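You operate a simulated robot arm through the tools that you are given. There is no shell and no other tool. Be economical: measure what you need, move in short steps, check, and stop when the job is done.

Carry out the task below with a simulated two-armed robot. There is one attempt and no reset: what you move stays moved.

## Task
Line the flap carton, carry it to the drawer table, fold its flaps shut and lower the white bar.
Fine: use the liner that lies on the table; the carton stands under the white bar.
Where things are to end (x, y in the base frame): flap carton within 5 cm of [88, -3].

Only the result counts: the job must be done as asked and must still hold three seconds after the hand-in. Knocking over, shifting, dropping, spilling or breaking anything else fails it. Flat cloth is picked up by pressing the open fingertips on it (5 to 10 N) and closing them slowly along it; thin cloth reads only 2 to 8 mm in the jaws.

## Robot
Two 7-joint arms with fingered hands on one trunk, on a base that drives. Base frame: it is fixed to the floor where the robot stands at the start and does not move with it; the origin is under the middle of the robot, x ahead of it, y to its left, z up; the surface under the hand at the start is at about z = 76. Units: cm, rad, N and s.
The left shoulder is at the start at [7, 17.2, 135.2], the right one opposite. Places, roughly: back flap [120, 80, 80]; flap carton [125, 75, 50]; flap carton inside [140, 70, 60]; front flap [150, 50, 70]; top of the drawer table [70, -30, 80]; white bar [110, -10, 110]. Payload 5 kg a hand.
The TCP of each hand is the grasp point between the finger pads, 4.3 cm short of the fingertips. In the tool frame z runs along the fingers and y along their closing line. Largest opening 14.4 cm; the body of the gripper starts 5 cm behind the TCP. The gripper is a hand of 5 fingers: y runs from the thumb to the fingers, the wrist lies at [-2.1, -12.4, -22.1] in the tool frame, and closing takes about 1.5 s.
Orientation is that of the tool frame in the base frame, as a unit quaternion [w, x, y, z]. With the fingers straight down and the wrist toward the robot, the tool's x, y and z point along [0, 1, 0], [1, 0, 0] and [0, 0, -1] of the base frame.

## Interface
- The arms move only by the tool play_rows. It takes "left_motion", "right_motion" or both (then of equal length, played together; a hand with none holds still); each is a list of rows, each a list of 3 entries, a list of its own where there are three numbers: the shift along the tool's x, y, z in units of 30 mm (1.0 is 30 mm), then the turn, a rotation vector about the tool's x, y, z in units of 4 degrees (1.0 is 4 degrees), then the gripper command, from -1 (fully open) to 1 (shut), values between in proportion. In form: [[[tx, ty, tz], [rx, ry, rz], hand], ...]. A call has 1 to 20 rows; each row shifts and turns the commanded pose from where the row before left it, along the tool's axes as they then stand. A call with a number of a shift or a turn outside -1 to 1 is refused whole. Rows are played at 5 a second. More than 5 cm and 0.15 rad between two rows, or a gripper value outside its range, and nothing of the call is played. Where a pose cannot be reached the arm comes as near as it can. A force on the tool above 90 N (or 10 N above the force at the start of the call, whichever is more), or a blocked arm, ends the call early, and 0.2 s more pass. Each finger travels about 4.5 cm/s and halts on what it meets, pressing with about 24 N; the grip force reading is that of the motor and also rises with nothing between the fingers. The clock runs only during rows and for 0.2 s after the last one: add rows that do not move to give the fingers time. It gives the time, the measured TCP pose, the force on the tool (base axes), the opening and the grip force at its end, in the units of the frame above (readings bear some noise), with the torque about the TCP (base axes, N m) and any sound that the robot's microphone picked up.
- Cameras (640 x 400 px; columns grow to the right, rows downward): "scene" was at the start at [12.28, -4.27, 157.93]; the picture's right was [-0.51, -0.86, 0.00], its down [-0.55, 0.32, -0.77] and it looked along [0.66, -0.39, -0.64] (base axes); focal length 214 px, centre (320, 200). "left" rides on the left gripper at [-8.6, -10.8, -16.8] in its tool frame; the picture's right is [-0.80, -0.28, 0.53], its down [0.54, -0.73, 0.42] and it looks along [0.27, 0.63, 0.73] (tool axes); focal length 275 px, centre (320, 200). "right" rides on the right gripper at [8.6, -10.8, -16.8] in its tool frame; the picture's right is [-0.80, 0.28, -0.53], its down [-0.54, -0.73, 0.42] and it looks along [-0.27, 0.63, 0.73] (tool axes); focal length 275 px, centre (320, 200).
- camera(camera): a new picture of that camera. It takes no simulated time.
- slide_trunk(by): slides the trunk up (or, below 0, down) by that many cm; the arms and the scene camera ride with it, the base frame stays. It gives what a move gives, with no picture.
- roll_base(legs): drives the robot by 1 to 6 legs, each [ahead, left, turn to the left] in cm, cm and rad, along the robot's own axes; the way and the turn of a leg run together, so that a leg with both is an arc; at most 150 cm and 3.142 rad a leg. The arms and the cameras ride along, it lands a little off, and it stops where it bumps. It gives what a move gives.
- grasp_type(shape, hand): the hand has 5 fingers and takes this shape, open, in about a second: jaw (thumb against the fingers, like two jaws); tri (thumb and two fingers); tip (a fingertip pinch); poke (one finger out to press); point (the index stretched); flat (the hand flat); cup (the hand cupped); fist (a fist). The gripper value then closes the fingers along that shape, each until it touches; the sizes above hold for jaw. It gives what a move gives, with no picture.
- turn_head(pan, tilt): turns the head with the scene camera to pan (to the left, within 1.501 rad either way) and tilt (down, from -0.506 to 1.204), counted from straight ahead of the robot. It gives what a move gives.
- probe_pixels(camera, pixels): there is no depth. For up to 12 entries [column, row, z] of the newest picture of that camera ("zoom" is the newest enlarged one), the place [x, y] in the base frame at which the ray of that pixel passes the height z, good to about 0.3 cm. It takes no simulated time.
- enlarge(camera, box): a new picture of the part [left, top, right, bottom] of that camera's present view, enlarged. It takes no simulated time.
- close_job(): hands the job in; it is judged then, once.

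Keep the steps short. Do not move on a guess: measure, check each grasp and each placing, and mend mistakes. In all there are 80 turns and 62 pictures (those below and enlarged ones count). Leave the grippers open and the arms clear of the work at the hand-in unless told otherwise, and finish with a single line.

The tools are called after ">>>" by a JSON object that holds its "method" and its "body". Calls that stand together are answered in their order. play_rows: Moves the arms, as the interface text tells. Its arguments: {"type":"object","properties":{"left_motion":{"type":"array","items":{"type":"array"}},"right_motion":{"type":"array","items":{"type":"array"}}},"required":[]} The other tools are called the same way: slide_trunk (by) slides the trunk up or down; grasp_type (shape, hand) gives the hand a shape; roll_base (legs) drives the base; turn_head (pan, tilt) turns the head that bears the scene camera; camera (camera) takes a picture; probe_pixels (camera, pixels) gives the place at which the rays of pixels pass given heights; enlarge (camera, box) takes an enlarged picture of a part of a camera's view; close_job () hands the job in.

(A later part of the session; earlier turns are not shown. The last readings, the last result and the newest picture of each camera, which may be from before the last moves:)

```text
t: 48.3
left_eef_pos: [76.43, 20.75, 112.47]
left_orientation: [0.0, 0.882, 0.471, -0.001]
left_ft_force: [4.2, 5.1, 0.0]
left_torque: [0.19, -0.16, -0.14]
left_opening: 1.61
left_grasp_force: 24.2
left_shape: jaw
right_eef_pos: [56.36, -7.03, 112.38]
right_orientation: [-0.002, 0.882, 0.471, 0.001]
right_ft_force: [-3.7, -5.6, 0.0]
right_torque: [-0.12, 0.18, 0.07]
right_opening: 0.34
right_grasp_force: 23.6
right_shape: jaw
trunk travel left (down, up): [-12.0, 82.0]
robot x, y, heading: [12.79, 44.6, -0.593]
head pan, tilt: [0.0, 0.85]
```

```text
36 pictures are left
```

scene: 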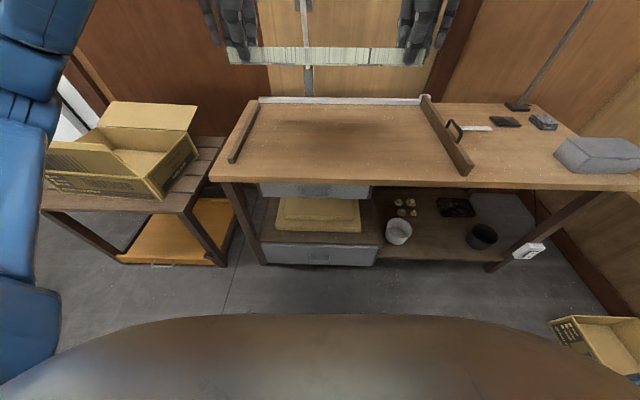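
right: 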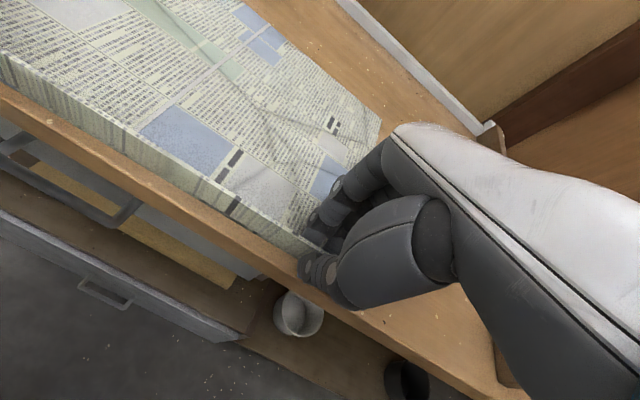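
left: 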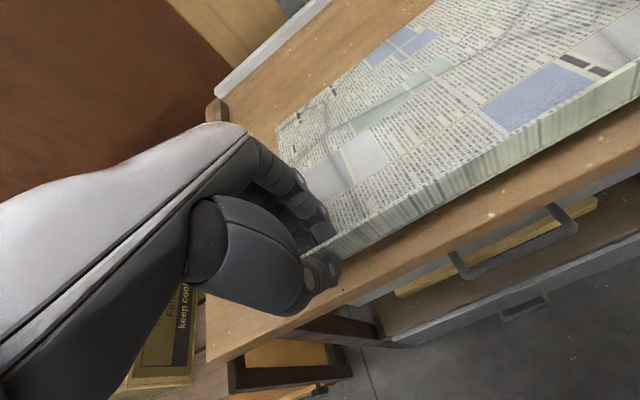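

The lip strip (rows 48–65) is visible and the sheet seems to stay level rather than hang. Check with the hand camera.

>>> {"method": "camera", "body": {"camera": "right"}}

>>> {"method": "turn_head", "body": {"pan": 0.0, "tilt": 0.4}}

>>> {"method": "camera", "body": {"camera": "scene"}}

```text
35 pictures are left
```

right: 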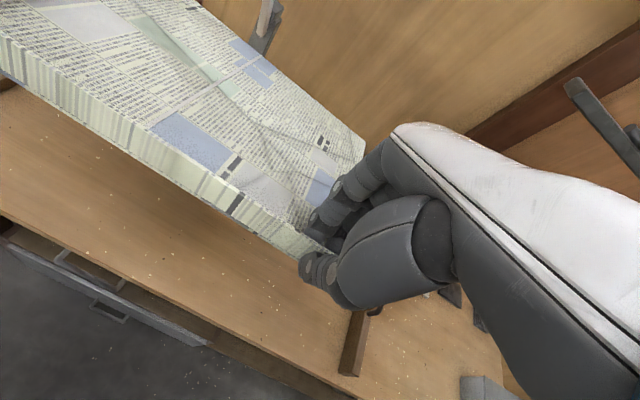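

```text
t: 49.2
left_eef_pos: [76.22, 20.94, 112.43]
left_orientation: [0.001, 0.882, 0.471, 0.0]
left_ft_force: [3.7, 6.3, -0.4]
left_torque: [0.18, -0.16, -0.16]
left_opening: 1.57
left_grasp_force: 23.9
left_shape: jaw
right_eef_pos: [56.22, -6.92, 112.59]
right_orientation: [-0.001, 0.882, 0.471, 0.001]
right_ft_force: [-4.0, -5.6, 1.0]
right_torque: [-0.13, 0.16, 0.05]
right_opening: 0.38
right_grasp_force: 24.4
right_shape: jaw
trunk travel left (down, up): [-12.0, 82.0]
robot x, y, heading: [12.53, 44.99, -0.588]
head pan, tilt: [0.0, 0.4]
```

```text
34 pictures are left
```

scene: 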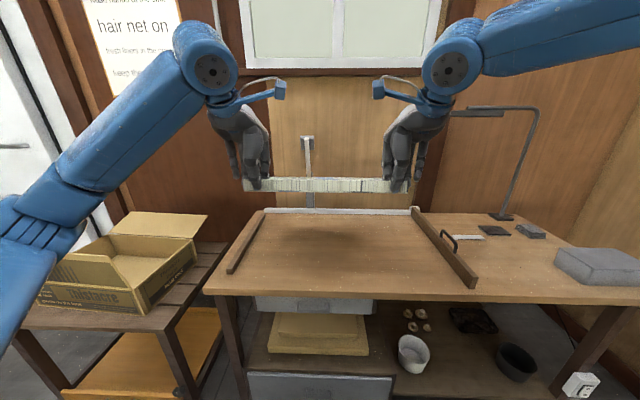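

The liner behaves as a stiff tray held level by its lip. Plan: tilt it back-edge-down 30° over the carton, set the back edge at the foot of the back wall and let the front drop in. First relieve the squeeze between hands, then drive in front of the carton.

>>> {"method": "play_rows", "body": {"left_motion": [[[0.06, 0, 0], [0, 0, 0], 1], [[0, 0, 0], [0, 0, 0], 1]]}}

>>> {"method": "roll_base", "body": {"legs": [[0, 95, 0], [8, 0, -0.103]]}}

>>> {"method": "turn_head", "body": {"pan": 0.0, "tilt": 0.6}}

>>> {"method": "camera", "body": {"camera": "scene"}}

```text
t: 49.8
left_eef_pos: [76.21, 20.9, 112.49]
left_orientation: [0.0, 0.882, 0.471, 0.0]
left_ft_force: [0.5, 1.4, 0.3]
left_torque: [0.05, -0.06, -0.21]
left_opening: 1.57
left_grasp_force: 24.4
left_shape: jaw
right_eef_pos: [56.31, -6.91, 112.55]
right_orientation: [-0.001, 0.882, 0.471, 0.001]
right_ft_force: [-0.1, -1.5, -0.3]
right_torque: [0.03, 0.07, 0.11]
right_opening: 0.39
right_grasp_force: 24.4
right_shape: jaw
trunk travel left (down, up): [-12.0, 82.0]
robot x, y, heading: [12.38, 44.33, -0.597]
head pan, tilt: [0.0, 0.4]
```

```text
t: 55.4
left_eef_pos: [132.81, 88.52, 112.4]
left_orientation: [-0.001, 0.905, 0.426, -0.001]
left_ft_force: [-1.4, -1.2, -0.1]
left_torque: [0.06, 0.03, -0.26]
left_opening: 1.56
left_grasp_force: 23.3
left_shape: jaw
right_eef_pos: [110.23, 62.68, 112.33]
right_orientation: [-0.002, 0.905, 0.426, -0.001]
right_ft_force: [1.5, 0.3, -0.6]
right_torque: [0.14, 0.07, 0.13]
right_opening: 0.37
right_grasp_force: 23.6
right_shape: jaw
trunk travel left (down, up): [-12.0, 82.0]
robot x, y, heading: [71.44, 118.63, -0.692]
head pan, tilt: [0.0, 0.4]
```

```text
t: 56.1
left_eef_pos: [132.76, 88.52, 112.58]
left_orientation: [0.0, 0.905, 0.425, 0.0]
left_ft_force: [-1.0, -1.4, -0.3]
left_torque: [-0.04, -0.05, -0.26]
left_opening: 1.6
left_grasp_force: 23.9
left_shape: jaw
right_eef_pos: [110.01, 62.84, 112.42]
right_orientation: [0.0, 0.905, 0.426, 0.0]
right_ft_force: [1.9, 1.2, -0.3]
right_torque: [0.07, -0.01, 0.13]
right_opening: 0.36
right_grasp_force: 23.6
right_shape: jaw
trunk travel left (down, up): [-12.0, 82.0]
robot x, y, heading: [71.66, 118.49, -0.693]
head pan, tilt: [0.0, 0.6]
```

```text
33 pictures are left
```

scene: 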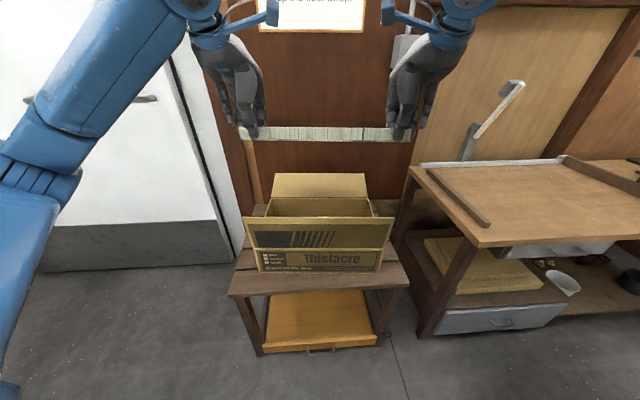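

Square in front of the carton. Zoom to refine its pose.

>>> {"method": "enlarge", "body": {"camera": "scene", "box": [230, 165, 410, 285]}}

```text
3.33 times, centred on (320, 225) of scene
```

zoom: 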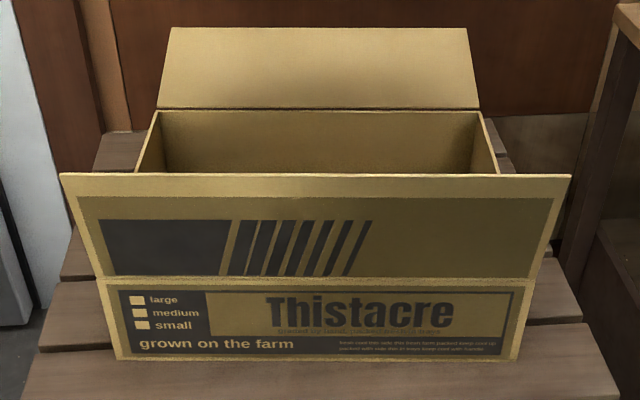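

>>> {"method": "probe_pixels", "body": {"camera": "zoom", "pixels": [[157, 109, 70], [480, 109, 70], [97, 280, 70], [533, 280, 70], [117, 359, 55], [517, 361, 55], [161, 112, 70], [476, 112, 70]]}}

```text
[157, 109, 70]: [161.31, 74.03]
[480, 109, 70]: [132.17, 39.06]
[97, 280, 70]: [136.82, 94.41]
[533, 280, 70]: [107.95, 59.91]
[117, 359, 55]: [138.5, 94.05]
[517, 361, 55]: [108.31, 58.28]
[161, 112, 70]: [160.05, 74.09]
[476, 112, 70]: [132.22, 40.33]
```

Carton centre (134.6,66.9), yaw matches heading −0.695. Check the liner's ends in this picture.

>>> {"method": "probe_pixels", "body": {"camera": "scene", "pixels": [[239, 139, 107.8], [416, 141, 107.8], [239, 127, 110], [416, 128, 110]]}}

>>> {"method": "enlarge", "body": {"camera": "scene", "box": [220, 100, 440, 160]}}

```text
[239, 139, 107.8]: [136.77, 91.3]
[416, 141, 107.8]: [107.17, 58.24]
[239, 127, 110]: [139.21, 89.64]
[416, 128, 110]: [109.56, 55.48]
```

```text
2.91 times, centred on (330, 130) of scene
```

zoom: 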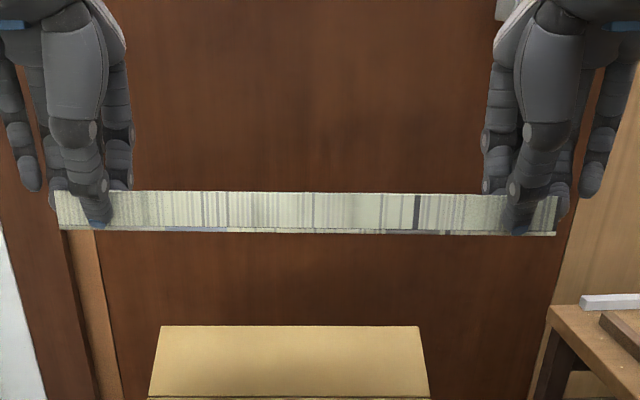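

>>> {"method": "probe_pixels", "body": {"camera": "zoom", "pixels": [[57, 230, 107.8], [555, 235, 107.8], [57, 230, 106.8], [555, 235, 106.8]]}}

```text
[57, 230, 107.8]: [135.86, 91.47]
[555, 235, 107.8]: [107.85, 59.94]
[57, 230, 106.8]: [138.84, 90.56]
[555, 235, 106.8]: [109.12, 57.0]
```

Liner yaw is 1.8° off and needs +1.3 cm left. Tilt both hands 20° (back edge down), correct yaw and lateral, and move ~9.3 cm ahead above the carton.

>>> {"method": "play_rows", "body": {"left_motion": [[[0, 0, 0], [1, 0, 0], 1], [[0, 0, 0], [1, 0, 0], 1], [[0, 0, 0], [1, 0, 0], 1], [[0, 0, 0], [1, 0, 0], 1], [[0, 0, 0], [1, 0, 0], 1], [[0.087, 0.548, -0.2], [0, 0, 0], 1], [[0.087, 0.548, -0.2], [0, 0, 0], 1], [[0.087, 0.548, -0.2], [0, 0, 0], 1], [[0.087, 0.548, -0.2], [0, 0, 0], 1], [[0.087, 0.548, -0.2], [0, 0, 0], 1], [[0, 0, 0], [0, 0, 0], 1]], "right_motion": [[[0, 0, 0], [1, 0, 0], 1], [[0, 0, 0], [1, 0, 0], 1], [[0, 0, 0], [1, 0, 0], 1], [[0, 0, 0], [1, 0, 0], 1], [[0, 0, 0], [1, 0, 0], 1], [[0.087, 0.617, -0.224], [0, 0, 0], 1], [[0.087, 0.617, -0.224], [0, 0, 0], 1], [[0.087, 0.617, -0.224], [0, 0, 0], 1], [[0.087, 0.617, -0.224], [0, 0, 0], 1], [[0.087, 0.617, -0.224], [0, 0, 0], 1], [[0, 0, 0], [0, 0, 0], 1]]}}

>>> {"method": "camera", "body": {"camera": "scene"}}

>>> {"method": "camera", "body": {"camera": "right"}}

```text
t: 58.5
left_eef_pos: [140.34, 83.99, 112.55]
left_orientation: [-0.157, 0.891, 0.419, -0.074]
left_ft_force: [0.0, 1.1, 0.4]
left_torque: [-0.11, -0.02, -0.2]
left_opening: 1.57
left_grasp_force: 23.9
left_shape: jaw
right_eef_pos: [118.5, 57.65, 112.84]
right_orientation: [-0.157, 0.891, 0.42, -0.073]
right_ft_force: [-1.0, -0.3, 0.4]
right_torque: [0.04, 0.0, 0.21]
right_opening: 0.39
right_grasp_force: 24.4
right_shape: jaw
trunk travel left (down, up): [-12.0, 82.0]
robot x, y, heading: [71.82, 118.51, -0.693]
head pan, tilt: [0.0, 0.6]
```

```text
30 pictures are left
```

scene: 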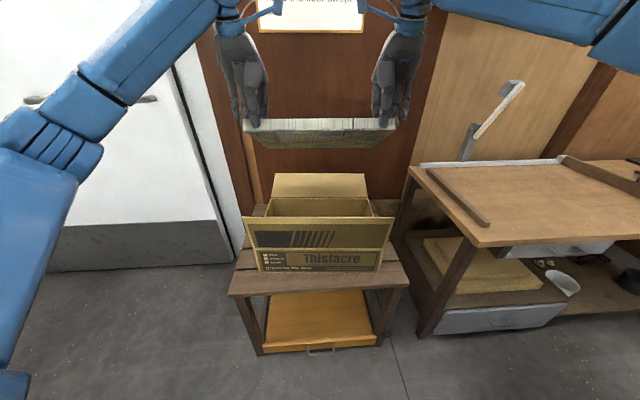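

```text
29 pictures are left
```

right: 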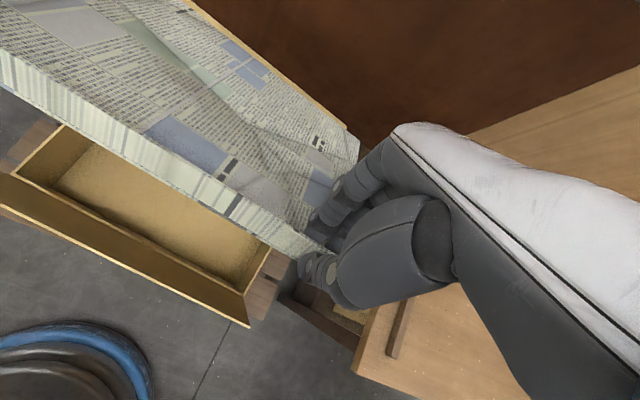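

Total liner tilt ≈32°. Position is right laterally and in yaw; move 1.2 cm toward me and descend 20 cm, then look.

>>> {"method": "play_rows", "body": {"left_motion": [[[0, -0.376, 0.137], [0, 0, 0], 1], [[0, 0.324, 0.895], [0, 0, 0], 1], [[0, 0.324, 0.895], [0, 0, 0], 1], [[0, 0.324, 0.895], [0, 0, 0], 1], [[0, 0.324, 0.895], [0, 0, 0], 1], [[0, 0.324, 0.895], [0, 0, 0], 1], [[0, 0.324, 0.895], [0, 0, 0], 1], [[0, 0.324, 0.895], [0, 0, 0], 1], [[0, 0, 0], [0, 0, 0], 1]], "right_motion": [[[0, -0.376, 0.137], [0, 0, 0], 1], [[0, 0.324, 0.895], [0, 0, 0], 1], [[0, 0.324, 0.895], [0, 0, 0], 1], [[0, 0.324, 0.895], [0, 0, 0], 1], [[0, 0.324, 0.895], [0, 0, 0], 1], [[0, 0.324, 0.895], [0, 0, 0], 1], [[0, 0.324, 0.895], [0, 0, 0], 1], [[0, 0.324, 0.895], [0, 0, 0], 1], [[0, 0, 0], [0, 0, 0], 1]]}}

>>> {"method": "camera", "body": {"camera": "scene"}}

>>> {"method": "camera", "body": {"camera": "right"}}

```text
t: 60.5
left_eef_pos: [139.49, 84.69, 92.71]
left_orientation: [-0.157, 0.891, 0.419, -0.074]
left_ft_force: [-1.8, -1.4, 0.5]
left_torque: [-0.1, -0.01, -0.18]
left_opening: 1.57
left_grasp_force: 23.8
left_shape: jaw
right_eef_pos: [117.51, 58.33, 92.42]
right_orientation: [-0.158, 0.89, 0.42, -0.074]
right_ft_force: [1.4, 2.3, -0.3]
right_torque: [0.08, -0.12, 0.12]
right_opening: 0.39
right_grasp_force: 23.8
right_shape: jaw
trunk travel left (down, up): [-12.0, 82.0]
robot x, y, heading: [71.96, 118.67, -0.696]
head pan, tilt: [0.0, 0.6]
```

```text
28 pictures are left
```

scene: 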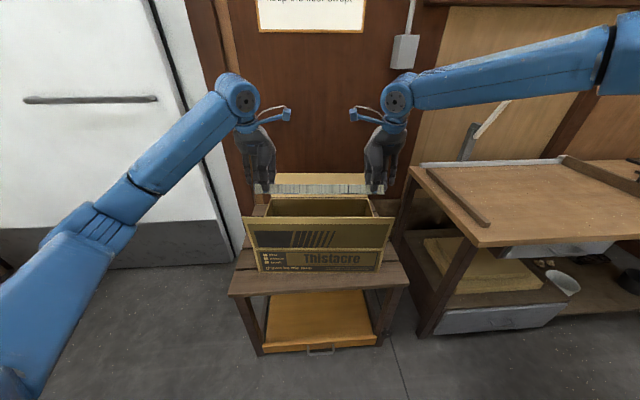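

```text
27 pictures are left
```

right: 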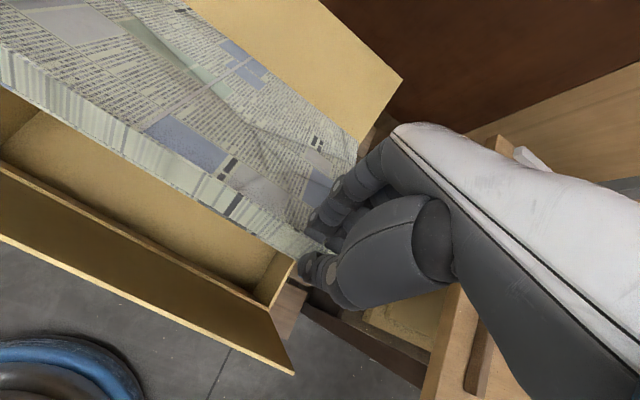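

Aligned over the opening. Pull 1.5 cm toward me for margin, then descend 16 cm.

>>> {"method": "play_rows", "body": {"left_motion": [[[0, -0.47, 0.17], [0, 0, 0], 1], [[0, 0.227, 0.627], [0, 0, 0], 1], [[0, 0.227, 0.627], [0, 0, 0], 1], [[0, 0.227, 0.627], [0, 0, 0], 1], [[0, 0.227, 0.627], [0, 0, 0], 1], [[0, 0.227, 0.627], [0, 0, 0], 1], [[0, 0.227, 0.627], [0, 0, 0], 1], [[0, 0.227, 0.627], [0, 0, 0], 1], [[0, 0.227, 0.627], [0, 0, 0], 1], [[0, 0, 0], [0, 0, 0], 1]], "right_motion": [[[0, -0.47, 0.17], [0, 0, 0], 1], [[0, 0.227, 0.627], [0, 0, 0], 1], [[0, 0.227, 0.627], [0, 0, 0], 1], [[0, 0.227, 0.627], [0, 0, 0], 1], [[0, 0.227, 0.627], [0, 0, 0], 1], [[0, 0.227, 0.627], [0, 0, 0], 1], [[0, 0.227, 0.627], [0, 0, 0], 1], [[0, 0.227, 0.627], [0, 0, 0], 1], [[0, 0.227, 0.627], [0, 0, 0], 1], [[0, 0, 0], [0, 0, 0], 1]]}}

>>> {"method": "camera", "body": {"camera": "right"}}

```text
t: 62.8
left_eef_pos: [138.17, 85.73, 76.54]
left_orientation: [-0.158, 0.891, 0.419, -0.074]
left_ft_force: [6.7, 8.5, 0.2]
left_torque: [0.19, -0.2, -0.25]
left_opening: 1.58
left_grasp_force: 24.0
left_shape: jaw
right_eef_pos: [116.26, 59.62, 76.59]
right_orientation: [-0.158, 0.891, 0.419, -0.074]
right_ft_force: [-6.0, -8.0, 0.7]
right_torque: [-0.16, 0.2, 0.19]
right_opening: 0.38
right_grasp_force: 24.1
right_shape: jaw
trunk travel left (down, up): [-12.0, 82.0]
robot x, y, heading: [71.65, 118.53, -0.688]
head pan, tilt: [0.0, 0.6]
```

```text
26 pictures are left
```

right: 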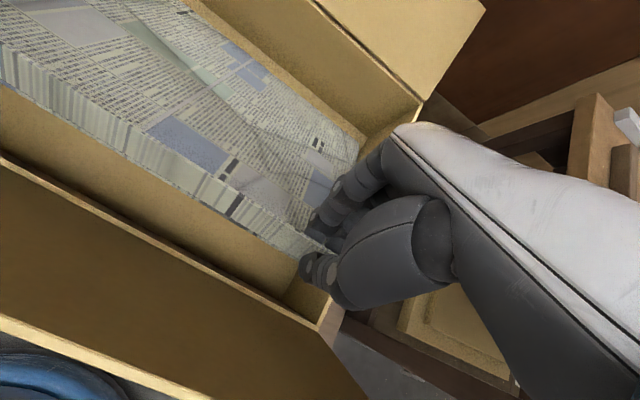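

Inside the walls and clear. Lower 2 cm more, and open both hands moderately.

>>> {"method": "play_rows", "body": {"left_motion": [[[0, 0.227, 0.627], [0, 0, 0], 1], [[0, 0, 0], [0, 0, 0], 1], [[0, 0, 0], [0, 0, 0], 0.2], [[0, 0, 0], [0, 0, 0], 0.2], [[0, 0, 0], [0, 0, 0], 0.2], [[0, 0, 0], [0, 0, 0], 0.2], [[0, 0, 0], [0, 0, 0], 0.2], [[0, 0, 0], [0, 0, 0], 0.2]], "right_motion": [[[0, 0.227, 0.627], [0, 0, 0], 1], [[0, 0, 0], [0, 0, 0], 1], [[0, 0, 0], [0, 0, 0], 0.2], [[0, 0, 0], [0, 0, 0], 0.2], [[0, 0, 0], [0, 0, 0], 0.2], [[0, 0, 0], [0, 0, 0], 0.2], [[0, 0, 0], [0, 0, 0], 0.2], [[0, 0, 0], [0, 0, 0], 0.2]]}}

>>> {"method": "camera", "body": {"camera": "right"}}

```text
t: 64.5
left_eef_pos: [138.15, 85.76, 74.3]
left_orientation: [-0.158, 0.891, 0.42, -0.074]
left_ft_force: [0.2, -0.4, -0.3]
left_torque: [-0.01, 0.02, 0.01]
left_opening: 5.71
left_grasp_force: 0.1
left_shape: jaw
right_eef_pos: [116.46, 59.41, 74.45]
right_orientation: [-0.158, 0.891, 0.419, -0.073]
right_ft_force: [0.7, 0.6, -0.1]
right_torque: [0.03, -0.01, -0.01]
right_opening: 5.67
right_grasp_force: 0.1
right_shape: jaw
trunk travel left (down, up): [-12.0, 82.0]
robot x, y, heading: [71.66, 118.54, -0.698]
head pan, tilt: [0.0, 0.6]
```

```text
25 pictures are left
```

right: 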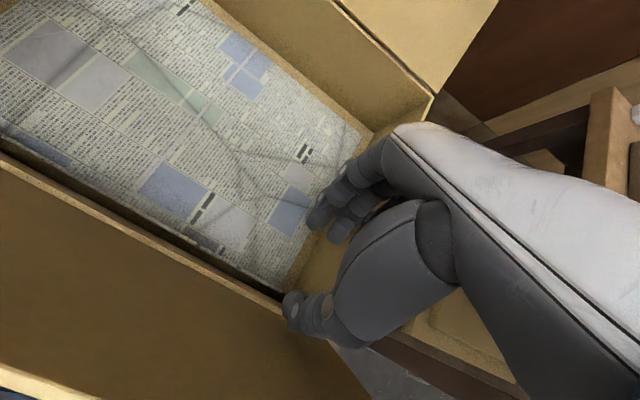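

The liner lies flat inside. Next the hands rise 15 cm and level out. At the table the bar would collide with the outward back flap, so I'll first raise that flap upright with the left hand here; drive 11 cm closer for reach.

>>> {"method": "play_rows", "body": {"left_motion": [[[0, -0.34, -0.94], [0, 0, 0], 0.2], [[0, -0.34, -0.94], [0, 0, 0], 0.2], [[0, -0.34, -0.94], [0, 0, 0], 0.2], [[0, -0.34, -0.94], [0, 0, 0], 0.2], [[0, -0.34, -0.94], [0, 0, 0], 0.2], [[0, 0, 0], [-1, 0, 0], 0.2], [[0, 0, 0], [-1, 0, 0], 0.2], [[0, 0, 0], [-1, 0, 0], 0.2], [[0, 0, 0], [-1, 0, 0], 0.2], [[0, 0, 0], [-1, 0, 0], 0.2], [[1, 0, -0.5], [0, 0, 0], 0.2], [[1, 0, -0.5], [0, 0, 0], 0.2], [[1, 0, -0.5], [0, 0, 0], 0.2], [[1, 0, -0.5], [0, 0, 0], 0.2]], "right_motion": [[[0, -0.34, -0.94], [0, 0, 0], 0.2], [[0, -0.34, -0.94], [0, 0, 0], 0.2], [[0, -0.34, -0.94], [0, 0, 0], 0.2], [[0, -0.34, -0.94], [0, 0, 0], 0.2], [[0, -0.34, -0.94], [0, 0, 0], 0.2], [[0, 0, 0], [-1, 0, 0], 0.2], [[0, 0, 0], [-1, 0, 0], 0.2], [[0, 0, 0], [-1, 0, 0], 0.2], [[0, 0, 0], [-1, 0, 0], 0.2], [[0, 0, 0], [-1, 0, 0], 0.2], [[-1, 0, -0.5], [0, 0, 0], 0.2], [[-1, 0, -0.5], [0, 0, 0], 0.2], [[-1, 0, -0.5], [0, 0, 0], 0.2], [[-1, 0, -0.5], [0, 0, 0], 0.2]]}}

>>> {"method": "roll_base", "body": {"legs": [[11, 0, 0]]}}

>>> {"method": "turn_head", "body": {"pan": 0.0, "tilt": 0.75}}

>>> {"method": "camera", "body": {"camera": "scene"}}

```text
t: 67.5
left_eef_pos: [145.98, 95.11, 95.47]
left_orientation: [0.0, 0.905, 0.426, 0.001]
left_ft_force: [-0.1, 0.4, 0.3]
left_torque: [0.03, -0.06, -0.04]
left_opening: 5.73
left_grasp_force: 0.0
left_shape: jaw
right_eef_pos: [108.48, 50.19, 95.4]
right_orientation: [-0.001, 0.905, 0.426, 0.0]
right_ft_force: [0.3, -0.8, 0.0]
right_torque: [-0.01, -0.04, 0.0]
right_opening: 5.74
right_grasp_force: 0.1
right_shape: jaw
trunk travel left (down, up): [-12.0, 82.0]
robot x, y, heading: [71.79, 118.25, -0.691]
head pan, tilt: [0.0, 0.6]
```

```text
t: 68.8
left_eef_pos: [154.79, 87.66, 95.37]
left_orientation: [0.0, 0.905, 0.425, -0.001]
left_ft_force: [0.0, -0.3, -0.5]
left_torque: [0.04, 0.02, 0.01]
left_opening: 5.76
left_grasp_force: 0.0
left_shape: jaw
right_eef_pos: [117.22, 42.77, 95.28]
right_orientation: [-0.002, 0.905, 0.425, 0.0]
right_ft_force: [0.0, -0.3, -0.2]
right_torque: [0.03, 0.04, 0.04]
right_opening: 5.71
right_grasp_force: 0.1
right_shape: jaw
trunk travel left (down, up): [-12.0, 82.0]
robot x, y, heading: [80.99, 111.29, -0.691]
head pan, tilt: [0.0, 0.6]
```

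```text
t: 69.5
left_eef_pos: [154.76, 87.8, 95.41]
left_orientation: [0.0, 0.905, 0.425, 0.0]
left_ft_force: [0.7, 0.7, -0.1]
left_torque: [0.01, -0.03, -0.01]
left_opening: 5.74
left_grasp_force: 0.0
left_shape: jaw
right_eef_pos: [117.22, 42.83, 95.39]
right_orientation: [-0.002, 0.905, 0.425, 0.0]
right_ft_force: [-0.2, 1.2, -0.3]
right_torque: [0.0, -0.02, -0.01]
right_opening: 5.72
right_grasp_force: 0.0
right_shape: jaw
trunk travel left (down, up): [-12.0, 82.0]
robot x, y, heading: [80.52, 111.07, -0.697]
head pan, tilt: [0.0, 0.75]
```

```text
24 pictures are left
```

scene: 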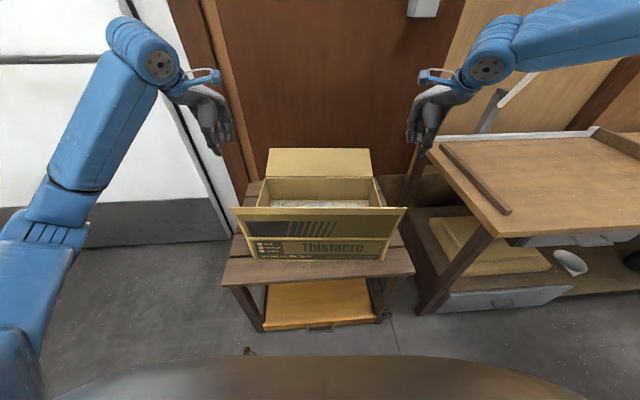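

Close the left hand and roll it 72° so its fingers point to the right (sideways), to get under the back flap's left edge.

>>> {"method": "play_rows", "body": {"left_motion": [[[0, 0, 0], [0, -1, 0], 1], [[0, 0, 0], [0, -1, 0], 1], [[0, 0, 0], [0, -1, 0], 1], [[0, 0, 0], [0, -1, 0], 1], [[0, 0, 0], [0, -1, 0], 1], [[0, 0, 0], [0, -1, 0], 1], [[0, 0, 0], [0, -1, 0], 1], [[0, 0, 0], [0, -1, 0], 1], [[0, 0, 0], [0, -1, 0], 1], [[0, 0, 0], [0, -1, 0], 1], [[0, 0, 0], [0, -1, 0], 1], [[0, 0, 0], [0, -1, 0], 1], [[0, 0, 0], [0, -1, 0], 1], [[0, 0, 0], [0, -1, 0], 1], [[0, 0, 0], [0, -1, 0], 1], [[0, 0, 0], [0, -1, 0], 1], [[0, 0, 0], [0, -1, 0], 1], [[0, 0, 0], [0, -1, 0], 1], [[0, 0, 0], [0, 0, 0], 1]]}}

```text
t: 73.5
left_eef_pos: [154.78, 87.62, 95.5]
left_orientation: [0.251, 0.732, 0.344, -0.532]
left_ft_force: [-0.9, -0.2, 0.9]
left_torque: [0.01, 0.01, 0.03]
left_opening: 0.0
left_grasp_force: 24.0
left_shape: jaw
right_eef_pos: [117.23, 42.81, 95.34]
right_orientation: [-0.001, 0.905, 0.426, 0.0]
right_ft_force: [-0.4, 0.1, -0.7]
right_torque: [-0.01, -0.02, -0.01]
right_opening: 5.75
right_grasp_force: 0.0
right_shape: jaw
trunk travel left (down, up): [-12.0, 82.0]
robot x, y, heading: [80.51, 110.78, -0.696]
head pan, tilt: [0.0, 0.75]
```

Rolled fine. Shift 5 cm left, then ahead 21.5 and down 28.5 to stand beside the flap, below its edge.

>>> {"method": "play_rows", "body": {"left_motion": [[[0.257, 0, -0.793], [0, 0, 0], 1], [[0.257, 0, -0.793], [0, 0, 0], 1], [[0.903, 0.717, 0.294], [0, 0, 0], 1], [[0.903, 0.717, 0.294], [0, 0, 0], 1], [[0.903, 0.717, 0.294], [0, 0, 0], 1], [[0.903, 0.717, 0.294], [0, 0, 0], 1], [[0.903, 0.717, 0.294], [0, 0, 0], 1], [[0.903, 0.717, 0.294], [0, 0, 0], 1], [[0.903, 0.717, 0.294], [0, 0, 0], 1], [[0.903, 0.717, 0.294], [0, 0, 0], 1], [[0.903, 0.717, 0.294], [0, 0, 0], 1], [[0.903, 0.717, 0.294], [0, 0, 0], 1], [[0, 0, 0], [0, 0, 0], 1]]}}

>>> {"method": "camera", "body": {"camera": "scene"}}

>>> {"method": "camera", "body": {"camera": "left"}}

```text
t: 76.3
left_eef_pos: [174.36, 77.66, 67.05]
left_orientation: [0.249, 0.733, 0.343, -0.532]
left_ft_force: [0.1, 0.3, 0.3]
left_torque: [0.02, -0.03, 0.0]
left_opening: 0.0
left_grasp_force: 24.2
left_shape: jaw
right_eef_pos: [117.12, 42.8, 95.44]
right_orientation: [-0.002, 0.905, 0.425, 0.0]
right_ft_force: [0.2, 0.4, -0.1]
right_torque: [-0.03, 0.0, -0.01]
right_opening: 5.7
right_grasp_force: 0.2
right_shape: jaw
trunk travel left (down, up): [-12.0, 82.0]
robot x, y, heading: [80.11, 111.09, -0.693]
head pan, tilt: [0.0, 0.75]
```

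```text
23 pictures are left
```

scene: 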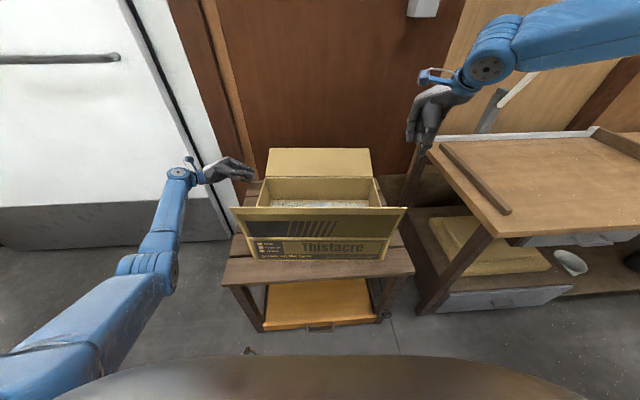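

```text
22 pictures are left
```

left: 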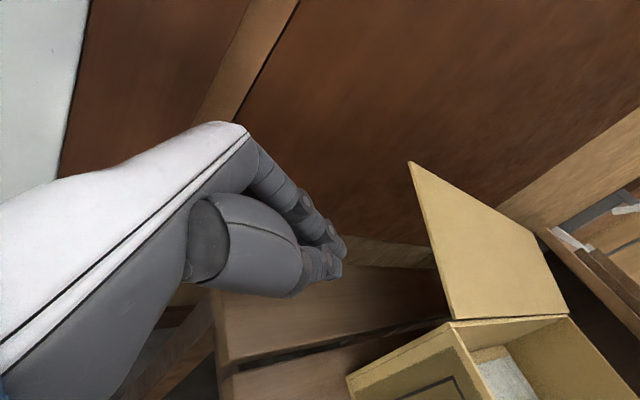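

The hand is beside and below the flap. Slide 11 cm right under it, lift 10 cm, then sweep 6.5 cm toward me.

>>> {"method": "play_rows", "body": {"left_motion": [[[-0.283, 0, 0.872], [0, 0, 0], 1], [[-0.283, 0, 0.872], [0, 0, 0], 1], [[-0.283, 0, 0.872], [0, 0, 0], 1], [[-0.283, 0, 0.872], [0, 0, 0], 1], [[-0.634, 0, -0.206], [0, 0, 0], 1], [[-0.634, 0, -0.206], [0, 0, 0], 1], [[-0.634, 0, -0.206], [0, 0, 0], 1], [[-0.634, 0, -0.206], [0, 0, 0], 1], [[-0.634, 0, -0.206], [0, 0, 0], 1], [[0, -0.55, 0], [0, 0, 0], 1], [[0, -0.55, 0], [0, 0, 0], 1], [[0, -0.55, 0], [0, 0, 0], 1], [[0, -0.55, 0], [0, 0, 0], 1], [[0, 0, 0], [0, 0, 0], 1]]}}

>>> {"method": "camera", "body": {"camera": "scene"}}

```text
t: 79.3
left_eef_pos: [162.32, 73.74, 77.1]
left_orientation: [0.25, 0.732, 0.344, -0.532]
left_ft_force: [0.3, -0.2, 0.4]
left_torque: [-0.06, 0.02, -0.01]
left_opening: 0.01
left_grasp_force: 23.7
left_shape: jaw
right_eef_pos: [117.12, 42.79, 95.31]
right_orientation: [-0.002, 0.905, 0.425, 0.001]
right_ft_force: [-0.1, -1.5, -0.1]
right_torque: [0.01, 0.03, 0.0]
right_opening: 5.73
right_grasp_force: 0.0
right_shape: jaw
trunk travel left (down, up): [-12.0, 82.0]
robot x, y, heading: [80.42, 110.99, -0.693]
head pan, tilt: [0.0, 0.75]
```

```text
21 pictures are left
```

scene: 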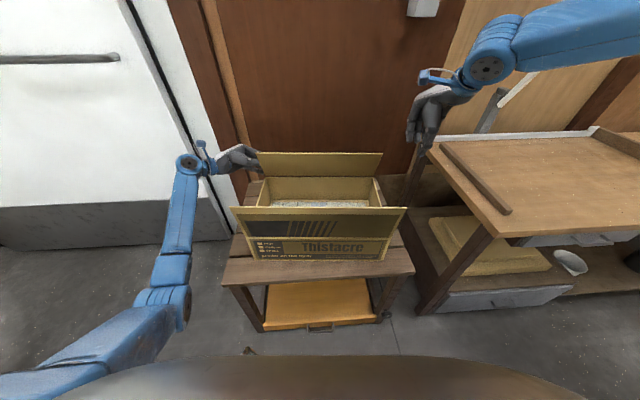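

The flap stands up. Withdraw back 2 cm and left 12 cm to see whether it stays.

>>> {"method": "play_rows", "body": {"left_motion": [[[0, 0.3, 0], [0, 0, 0], 1], [[0, 0.4, 0], [0, 0, 0], 1], [[0.309, 0, -0.951], [0, 0, 0], 1], [[0.309, 0, -0.951], [0, 0, 0], 1], [[0.309, 0, -0.951], [0, 0, 0], 1], [[0.309, 0, -0.951], [0, 0, 0], 1], [[-0.9, -0.3, -0.3], [0, 0, 0], 1], [[-0.9, -0.3, -0.3], [0, 0, 0], 1], [[-0.9, -0.3, -0.3], [0, 0, 0], 1], [[-0.9, -0.3, -0.3], [0, 0, 0], 1], [[-0.9, -0.3, -0.3], [0, 0, 0], 1], [[-0.9, -0.5, -0.3], [0, 0, 0], 1], [[-0.9, -0.8, -0.3], [0, 0, 0], 1]]}}

>>> {"method": "enlarge", "body": {"camera": "scene", "box": [220, 130, 420, 280]}}

```text
t: 82.1
left_eef_pos: [165.12, 87.03, 97.14]
left_orientation: [0.25, 0.732, 0.344, -0.532]
left_ft_force: [-0.6, 0.2, 0.8]
left_torque: [-0.02, -0.02, 0.02]
left_opening: 0.0
left_grasp_force: 24.5
left_shape: jaw
right_eef_pos: [117.1, 42.8, 95.43]
right_orientation: [-0.001, 0.905, 0.425, 0.0]
right_ft_force: [-1.9, -0.3, 0.1]
right_torque: [-0.02, -0.04, 0.0]
right_opening: 5.72
right_grasp_force: 0.2
right_shape: jaw
trunk travel left (down, up): [-12.0, 82.0]
robot x, y, heading: [80.58, 111.39, -0.694]
head pan, tilt: [0.0, 0.75]
```

```text
2.67 times, centred on (320, 205) of scene
```

zoom: 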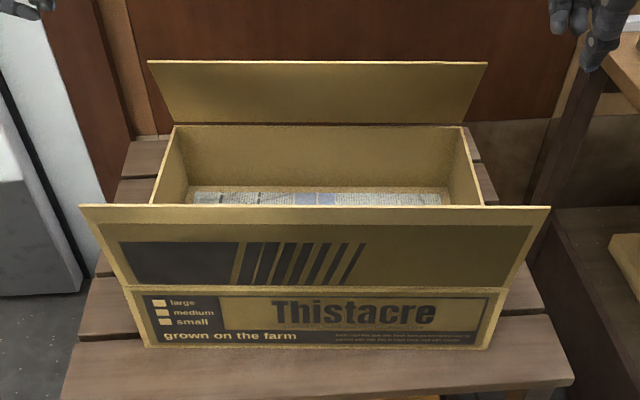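

It stays upright. Now orient the hands to grip the end walls: un-roll left, and yaw the hands ∓90° so thumbs are outside, fingers inside.

>>> {"method": "play_rows", "body": {"left_motion": [[[0, 0, 0], [0, 1, 0], 0.2], [[0, 0, 0], [0, 1, 0], 0.2], [[0, 0, 0], [0, 1, 0], 0.2], [[0, 0, 0], [0, 1, 0], 0.2], [[0, 0, 0], [0, 1, 0], 0.2], [[0, 0, 0], [0, 1, 0], 0.2], [[0, 0, 0], [0, 1, 0], 0.2], [[0, 0, 0], [0, 1, 0], 0.2], [[0, 0, 0], [0, 1, 0], 0.2], [[0, 0, 0], [0, 1, 0], 0.2], [[0, 0, 0], [0, 1, 0], 0.2], [[0, 0, 0], [0, 1, 0], 0.2], [[0, 0, 0], [0, 1, 0], 0.2], [[0, 0, 0], [0, 1, 0], 0.2], [[0, 0, 0], [0, 1, 0], 0.2], [[0, 0, 0], [0, 1, 0], 0.2], [[0, 0, 0], [0, 1, 0], 0.2], [[0, 0, 0], [0, 1, 0], 0.2]], "right_motion": [[[0, 0, 0], [0, 0, -1], 0.2], [[0, 0, 0], [0, 0, -1], 0.2], [[0, 0, 0], [0, 0, -1], 0.2], [[0, 0, 0], [0, 0, -1], 0.2], [[0, 0, 0], [0, 0, -1], 0.2], [[0, 0, 0], [0, 0, -1], 0.2], [[0, 0, 0], [0, 0, -1], 0.2], [[0, 0, 0], [0, 0, -1], 0.2], [[0, 0, 0], [0, 0, -1], 0.2], [[0, 0, 0], [0, 0, -1], 0.2], [[0, 0, 0], [0, 0, -1], 0.2], [[0, 0, 0], [0, 0, -1], 0.2], [[0, 0, 0], [0, 0, -1], 0.2], [[0, 0, 0], [0, 0, -1], 0.2], [[0, 0, 0], [0, 0, -1], 0.2], [[0, 0, 0], [0, 0, -1], 0.2], [[0, 0, 0], [0, 0, -1], 0.2], [[0, 0, 0], [0, 0, -1], 0.2]]}}

>>> {"method": "play_rows", "body": {"left_motion": [[[0, 0, 0], [0, 0, 1], 0.2], [[0, 0, 0], [0, 0, 1], 0.2], [[0, 0, 0], [0, 0, 1], 0.2], [[0, 0, 0], [0, 0, 1], 0.2], [[0, 0, 0], [0, 0, 1], 0.2], [[0, 0, 0], [0, 0, 1], 0.2], [[0, 0, 0], [0, 0, 1], 0.2], [[0, 0, 0], [0, 0, 1], 0.2], [[0, 0, 0], [0, 0, 1], 0.2], [[0, 0, 0], [0, 0, 1], 0.2], [[0, 0, 0], [0, 0, 1], 0.2], [[0, 0, 0], [0, 0, 1], 0.2], [[0, 0, 0], [0, 0, 1], 0.2], [[0, 0, 0], [0, 0, 1], 0.2], [[0, 0, 0], [0, 0, 1], 0.2], [[0, 0, 0], [0, 0, 1], 0.2], [[0, 0, 0], [0, 0, 1], 0.2], [[0, 0, 0], [0, 0, 1], 0.2]]}}

>>> {"method": "play_rows", "body": {"left_motion": [[[0, 0, 0], [0, 0, 1], 0.2], [[0, 0, 0], [0, 0, 1], 0.2], [[0, 0, 0], [0, 0, 1], 0.2], [[0, 0, 0], [0, 0, 1], 0.2], [[0, 0, 0], [0, 0, 0.5], 0.2]], "right_motion": [[[0, 0, 0], [0, 0, -1], 0.2], [[0, 0, 0], [0, 0, -1], 0.2], [[0, 0, 0], [0, 0, -1], 0.2], [[0, 0, 0], [0, 0, -1], 0.2], [[0, 0, 0], [0, 0, -0.5], 0.2]]}}

```text
t: 85.9
left_eef_pos: [165.37, 87.01, 96.63]
left_orientation: [-0.001, 0.905, 0.425, 0.0]
left_ft_force: [0.4, 0.5, 0.1]
left_torque: [0.02, -0.02, 0.02]
left_opening: 5.74
left_grasp_force: 0.0
left_shape: jaw
right_eef_pos: [117.24, 42.71, 95.33]
right_orientation: [-0.001, 0.481, 0.877, 0.001]
right_ft_force: [0.1, 0.0, 0.0]
right_torque: [0.03, -0.01, -0.02]
right_opening: 5.75
right_grasp_force: 0.0
right_shape: jaw
trunk travel left (down, up): [-12.0, 82.0]
robot x, y, heading: [80.3, 111.51, -0.692]
head pan, tilt: [0.0, 0.75]
```

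```text
t: 89.7
left_eef_pos: [165.26, 86.94, 96.9]
left_orientation: [-0.001, 0.982, -0.188, 0.0]
left_ft_force: [-0.1, -0.1, 0.5]
left_torque: [0.06, 0.0, -0.01]
left_opening: 5.74
left_grasp_force: 0.1
left_shape: jaw
right_eef_pos: [117.1, 42.76, 95.42]
right_orientation: [-0.002, 0.482, 0.876, 0.001]
right_ft_force: [0.6, 0.4, 0.7]
right_torque: [0.03, 0.0, 0.01]
right_opening: 5.73
right_grasp_force: 0.0
right_shape: jaw
trunk travel left (down, up): [-12.0, 82.0]
robot x, y, heading: [80.78, 111.03, -0.698]
head pan, tilt: [0.0, 0.75]
```

```text
t: 90.9
left_eef_pos: [165.19, 87.0, 96.79]
left_orientation: [0.0, 0.94, -0.341, -0.001]
left_ft_force: [-0.2, -0.4, 0.0]
left_torque: [0.01, 0.0, -0.02]
left_opening: 5.74
left_grasp_force: 0.1
left_shape: jaw
right_eef_pos: [117.21, 42.8, 95.52]
right_orientation: [-0.001, 0.339, 0.941, 0.001]
right_ft_force: [0.2, -0.4, 0.9]
right_torque: [-0.01, 0.0, -0.02]
right_opening: 5.76
right_grasp_force: 0.0
right_shape: jaw
trunk travel left (down, up): [-12.0, 82.0]
robot x, y, heading: [80.59, 111.16, -0.696]
head pan, tilt: [0.0, 0.75]
```

>>> {"method": "probe_pixels", "body": {"camera": "zoom", "pixels": [[174, 126, 70], [464, 126, 70], [128, 287, 70], [508, 288, 70], [148, 61, 85], [487, 62, 85]]}}

```text
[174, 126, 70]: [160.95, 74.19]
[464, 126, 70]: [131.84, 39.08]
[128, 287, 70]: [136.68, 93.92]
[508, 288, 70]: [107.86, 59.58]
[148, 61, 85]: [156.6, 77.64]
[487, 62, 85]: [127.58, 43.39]
```

Carton hasn't moved; back flap is at ~110°, staying. Move both hands over the end-wall middles, then straight down to z≈72.

>>> {"method": "play_rows", "body": {"left_motion": [[[-0.793, 0.873, 0], [0, 0, 0], -0.05], [[-0.793, 0.873, 0], [0, 0, 0], -0.05], [[-0.793, 0.873, 0], [0, 0, 0], -0.05], [[-0.793, 0.873, 0], [0, 0, 0], -0.05], [[-0.793, 0.873, 0], [0, 0, 0], -0.05], [[0, 0, 0.9], [0, 0, 0], -0.05], [[0, 0, 0.9], [0, 0, 0], -0.05], [[0, 0, 0.9], [0, 0, 0], -0.05], [[0, 0, 0.9], [0, 0, 0], -0.05], [[0, 0, 0.9], [0, 0, 0], -0.05], [[0, 0, 0.9], [0, 0, 0], -0.05], [[0, 0, 0.45], [0, 0, 0], -0.05], [[0, 0, 0], [0, 0, 0], -0.05]], "right_motion": [[[0.22, 0.473, 0], [0, 0, 0], -0.05], [[0.22, 0.473, 0], [0, 0, 0], -0.05], [[0.22, 0.473, 0], [0, 0, 0], -0.05], [[0.22, 0.473, 0], [0, 0, 0], -0.05], [[0.22, 0.473, 0], [0, 0, 0], -0.05], [[0, 0, 0.85], [0, 0, 0], -0.05], [[0, 0, 0.85], [0, 0, 0], -0.05], [[0, 0, 0.85], [0, 0, 0], -0.05], [[0, 0, 0.85], [0, 0, 0], -0.05], [[0, 0, 0.85], [0, 0, 0], -0.05], [[0, 0, 0.85], [0, 0, 0], -0.05], [[0, 0, 0.4], [0, 0, 0], -0.05], [[0, 0, 0], [0, 0, 0], -0.05]]}}

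>>> {"method": "camera", "body": {"camera": "scene"}}

```text
t: 93.7
left_eef_pos: [147.61, 84.52, 79.31]
left_orientation: [-0.001, 0.941, -0.34, -0.001]
left_ft_force: [0.1, -1.1, 0.3]
left_torque: [-0.01, 0.01, 0.02]
left_opening: 7.54
left_grasp_force: 0.1
left_shape: jaw
right_eef_pos: [119.32, 50.42, 79.01]
right_orientation: [-0.001, 0.34, 0.941, 0.001]
right_ft_force: [-0.3, -1.3, 0.6]
right_torque: [0.03, 0.03, -0.02]
right_opening: 7.51
right_grasp_force: 0.0
right_shape: jaw
trunk travel left (down, up): [-12.0, 82.0]
robot x, y, heading: [80.74, 111.15, -0.695]
head pan, tilt: [0.0, 0.75]
```

```text
19 pictures are left
```

scene: 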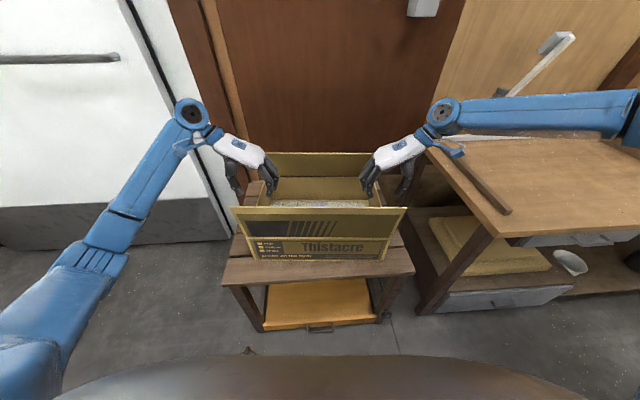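

Both straddle the end walls. Lower 11 cm and close.

>>> {"method": "play_rows", "body": {"left_motion": [[[0, 0, 0.94], [0, 0, 0], -0.05], [[0, 0, 0.94], [0, 0, 0], -0.05], [[0, 0, 0.94], [0, 0, 0], -0.05], [[0, 0, 0.94], [0, 0, 0], -0.05], [[0, 0, 0], [0, 0, 0], -0.05], [[0, 0, 0], [0, 0, 0], 0.3], [[0, 0, 0], [0, 0, 0], 0.6], [[0, 0, 0], [0, 0, 0], 0.8], [[0, 0, 0], [0, 0, 0], 1], [[0, 0, 0], [0, 0, 0], 1], [[0, 0, 0], [0, 0, 0], 1], [[0, 0, 0], [0, 0, 0], 1], [[0, 0, 0], [0, 0, 0], 1]], "right_motion": [[[0, 0, 0.917], [0, 0, 0], -0.05], [[0, 0, 0.917], [0, 0, 0], -0.05], [[0, 0, 0.917], [0, 0, 0], -0.05], [[0, 0, 0.917], [0, 0, 0], -0.05], [[0, 0, 0], [0, 0, 0], -0.05], [[0, 0, 0], [0, 0, 0], 0.3], [[0, 0, 0], [0, 0, 0], 0.6], [[0, 0, 0], [0, 0, 0], 0.8], [[0, 0, 0], [0, 0, 0], 1], [[0, 0, 0], [0, 0, 0], 1], [[0, 0, 0], [0, 0, 0], 1], [[0, 0, 0], [0, 0, 0], 1], [[0, 0, 0], [0, 0, 0], 1]]}}

```text
t: 96.5
left_eef_pos: [147.74, 84.53, 68.09]
left_orientation: [-0.001, 0.941, -0.339, 0.0]
left_ft_force: [1.0, 1.6, 0.5]
left_torque: [0.02, -0.02, -0.1]
left_opening: 0.07
left_grasp_force: 24.3
left_shape: jaw
right_eef_pos: [119.19, 50.54, 68.05]
right_orientation: [-0.001, 0.34, 0.941, 0.001]
right_ft_force: [-1.0, -0.4, 0.3]
right_torque: [-0.03, 0.0, 0.17]
right_opening: 0.0
right_grasp_force: 23.9
right_shape: jaw
trunk travel left (down, up): [-12.0, 82.0]
robot x, y, heading: [80.5, 110.85, -0.698]
head pan, tilt: [0.0, 0.75]
```

Openings read near 0; walls are thin but I must verify. Lift the trunk 3 cm and look.

>>> {"method": "slide_trunk", "body": {"by": 3}}

>>> {"method": "enlarge", "body": {"camera": "scene", "box": [200, 110, 460, 290]}}

```text
t: 97.2
left_eef_pos: [147.69, 84.47, 71.1]
left_orientation: [0.0, 0.941, -0.339, -0.001]
left_ft_force: [1.3, -0.6, -2.0]
left_torque: [0.05, 0.01, -0.11]
left_opening: 0.05
left_grasp_force: 24.2
left_shape: jaw
right_eef_pos: [119.21, 50.41, 70.83]
right_orientation: [-0.001, 0.34, 0.941, 0.002]
right_ft_force: [-1.7, -1.0, -1.7]
right_torque: [-0.03, 0.05, 0.16]
right_opening: 0.0
right_grasp_force: 24.2
right_shape: jaw
trunk travel left (down, up): [-15.0, 79.0]
robot x, y, heading: [80.34, 111.54, -0.7]
head pan, tilt: [0.0, 0.75]
```

```text
2.22 times, centred on (330, 200) of scene
```

zoom: 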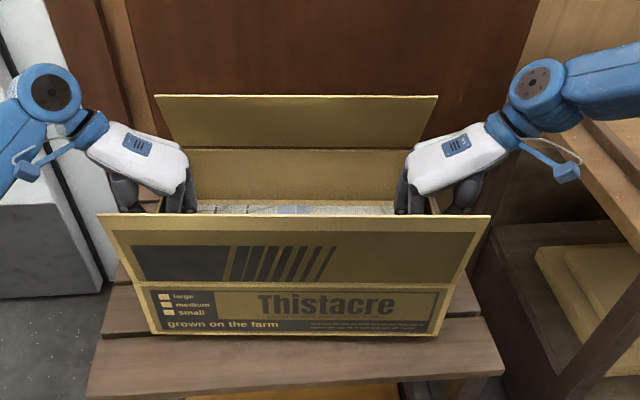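

Carton lifted and level (≈2 N per hand). Raise to clear the table, then drive back, turn, and go right to a spot short of the target.

>>> {"method": "slide_trunk", "body": {"by": 28}}

>>> {"method": "roll_base", "body": {"legs": [[-12, 0, 0], [0, 0, 0.102], [2.3, -92, 0]]}}

>>> {"method": "camera", "body": {"camera": "scene"}}

```text
t: 100.0
left_eef_pos: [147.77, 84.55, 99.01]
left_orientation: [0.001, 0.941, -0.34, -0.001]
left_ft_force: [1.0, 1.3, -1.4]
left_torque: [0.04, -0.03, -0.1]
left_opening: 0.02
left_grasp_force: 24.3
left_shape: jaw
right_eef_pos: [119.18, 50.43, 98.96]
right_orientation: [-0.002, 0.339, 0.941, 0.002]
right_ft_force: [-1.5, -1.8, -1.4]
right_torque: [0.02, 0.12, 0.17]
right_opening: 0.03
right_grasp_force: 24.1
right_shape: jaw
trunk travel left (down, up): [-43.0, 51.0]
robot x, y, heading: [80.27, 111.43, -0.699]
head pan, tilt: [0.0, 0.75]
```

```text
t: 106.2
left_eef_pos: [91.82, 22.11, 99.02]
left_orientation: [-0.001, 0.957, -0.291, 0.0]
left_ft_force: [1.1, 1.3, -2.6]
left_torque: [0.06, 0.01, -0.11]
left_opening: 0.06
left_grasp_force: 24.2
left_shape: jaw
right_eef_pos: [67.0, -14.68, 99.02]
right_orientation: [-0.001, 0.29, 0.957, 0.001]
right_ft_force: [-0.7, -0.9, -2.0]
right_torque: [-0.05, 0.07, 0.21]
right_opening: 0.03
right_grasp_force: 24.4
right_shape: jaw
trunk travel left (down, up): [-43.0, 51.0]
robot x, y, heading: [22.28, 41.75, -0.594]
head pan, tilt: [0.0, 0.75]
```

```text
17 pictures are left
```

scene: 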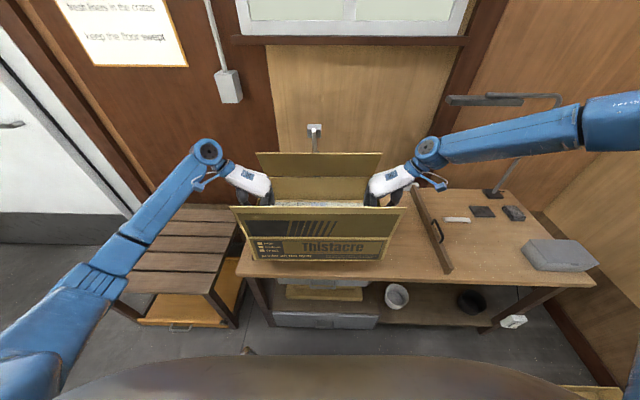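

Hands' midpoint puts the carton centre at ≈(80.4,3.1). Drive 7.7 cm ahead and 0.8 right to reach ≈(86.3,-1.9).

>>> {"method": "roll_base", "body": {"legs": [[7.7, -0.8, 0]]}}

>>> {"method": "slide_trunk", "body": {"by": -8}}

>>> {"method": "enlarge", "body": {"camera": "scene", "box": [200, 110, 440, 290]}}

```text
t: 107.2
left_eef_pos: [97.51, 17.45, 99.14]
left_orientation: [0.0, 0.957, -0.291, 0.0]
left_ft_force: [0.1, 1.3, -1.6]
left_torque: [-0.04, -0.01, -0.09]
left_opening: 0.08
left_grasp_force: 24.3
left_shape: jaw
right_eef_pos: [72.58, -19.34, 99.14]
right_orientation: [-0.001, 0.29, 0.957, 0.001]
right_ft_force: [-0.4, -1.0, -2.6]
right_torque: [0.0, -0.01, 0.19]
right_opening: 0.0
right_grasp_force: 24.1
right_shape: jaw
trunk travel left (down, up): [-43.0, 51.0]
robot x, y, heading: [27.86, 36.95, -0.592]
head pan, tilt: [0.0, 0.75]
```

```text
t: 108.4
left_eef_pos: [97.53, 17.35, 91.09]
left_orientation: [0.0, 0.957, -0.291, -0.001]
left_ft_force: [0.7, -0.9, -2.1]
left_torque: [-0.05, 0.02, -0.16]
left_opening: 0.06
left_grasp_force: 24.6
left_shape: jaw
right_eef_pos: [72.74, -19.39, 91.04]
right_orientation: [-0.001, 0.29, 0.957, 0.002]
right_ft_force: [-0.2, 0.3, -2.9]
right_torque: [0.0, 0.07, 0.21]
right_opening: 0.02
right_grasp_force: 24.1
right_shape: jaw
trunk travel left (down, up): [-35.0, 59.0]
robot x, y, heading: [27.74, 37.16, -0.591]
head pan, tilt: [0.0, 0.75]
```

```text
2.22 times, centred on (320, 200) of scene
```

zoom: 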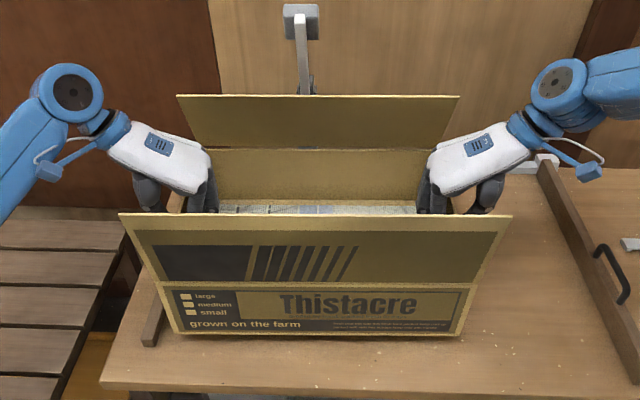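

Clear of the left strip by ~2.5 cm; nudge 1.5 cm right for margin and lower 1.8 cm, watching force.

>>> {"method": "roll_base", "body": {"legs": [[0, -1.5, 0]]}}

>>> {"method": "slide_trunk", "body": {"by": -1.8}}

```text
t: 109.2
left_eef_pos: [97.0, 16.43, 91.07]
left_orientation: [0.0, 0.957, -0.29, 0.0]
left_ft_force: [0.3, 0.6, -2.2]
left_torque: [-0.06, 0.06, -0.14]
left_opening: 0.05
left_grasp_force: 24.1
left_shape: jaw
right_eef_pos: [72.15, -20.35, 91.09]
right_orientation: [0.0, 0.289, 0.957, 0.0]
right_ft_force: [0.9, 1.3, -2.3]
right_torque: [-0.01, 0.11, 0.22]
right_opening: 0.01
right_grasp_force: 24.6
right_shape: jaw
trunk travel left (down, up): [-35.0, 59.0]
robot x, y, heading: [27.07, 35.81, -0.589]
head pan, tilt: [0.0, 0.75]
```

```text
t: 109.8
left_eef_pos: [96.89, 16.41, 89.3]
left_orientation: [-0.001, 0.957, -0.29, 0.0]
left_ft_force: [-1.3, -0.9, -2.6]
left_torque: [-0.04, 0.01, -0.13]
left_opening: 0.06
left_grasp_force: 24.2
left_shape: jaw
right_eef_pos: [72.04, -20.48, 89.21]
right_orientation: [0.0, 0.288, 0.958, 0.0]
right_ft_force: [0.3, 0.6, -2.0]
right_torque: [0.0, 0.07, 0.2]
right_opening: 0.01
right_grasp_force: 24.0
right_shape: jaw
trunk travel left (down, up): [-33.2, 60.8]
robot x, y, heading: [27.22, 36.1, -0.591]
head pan, tilt: [0.0, 0.75]
```

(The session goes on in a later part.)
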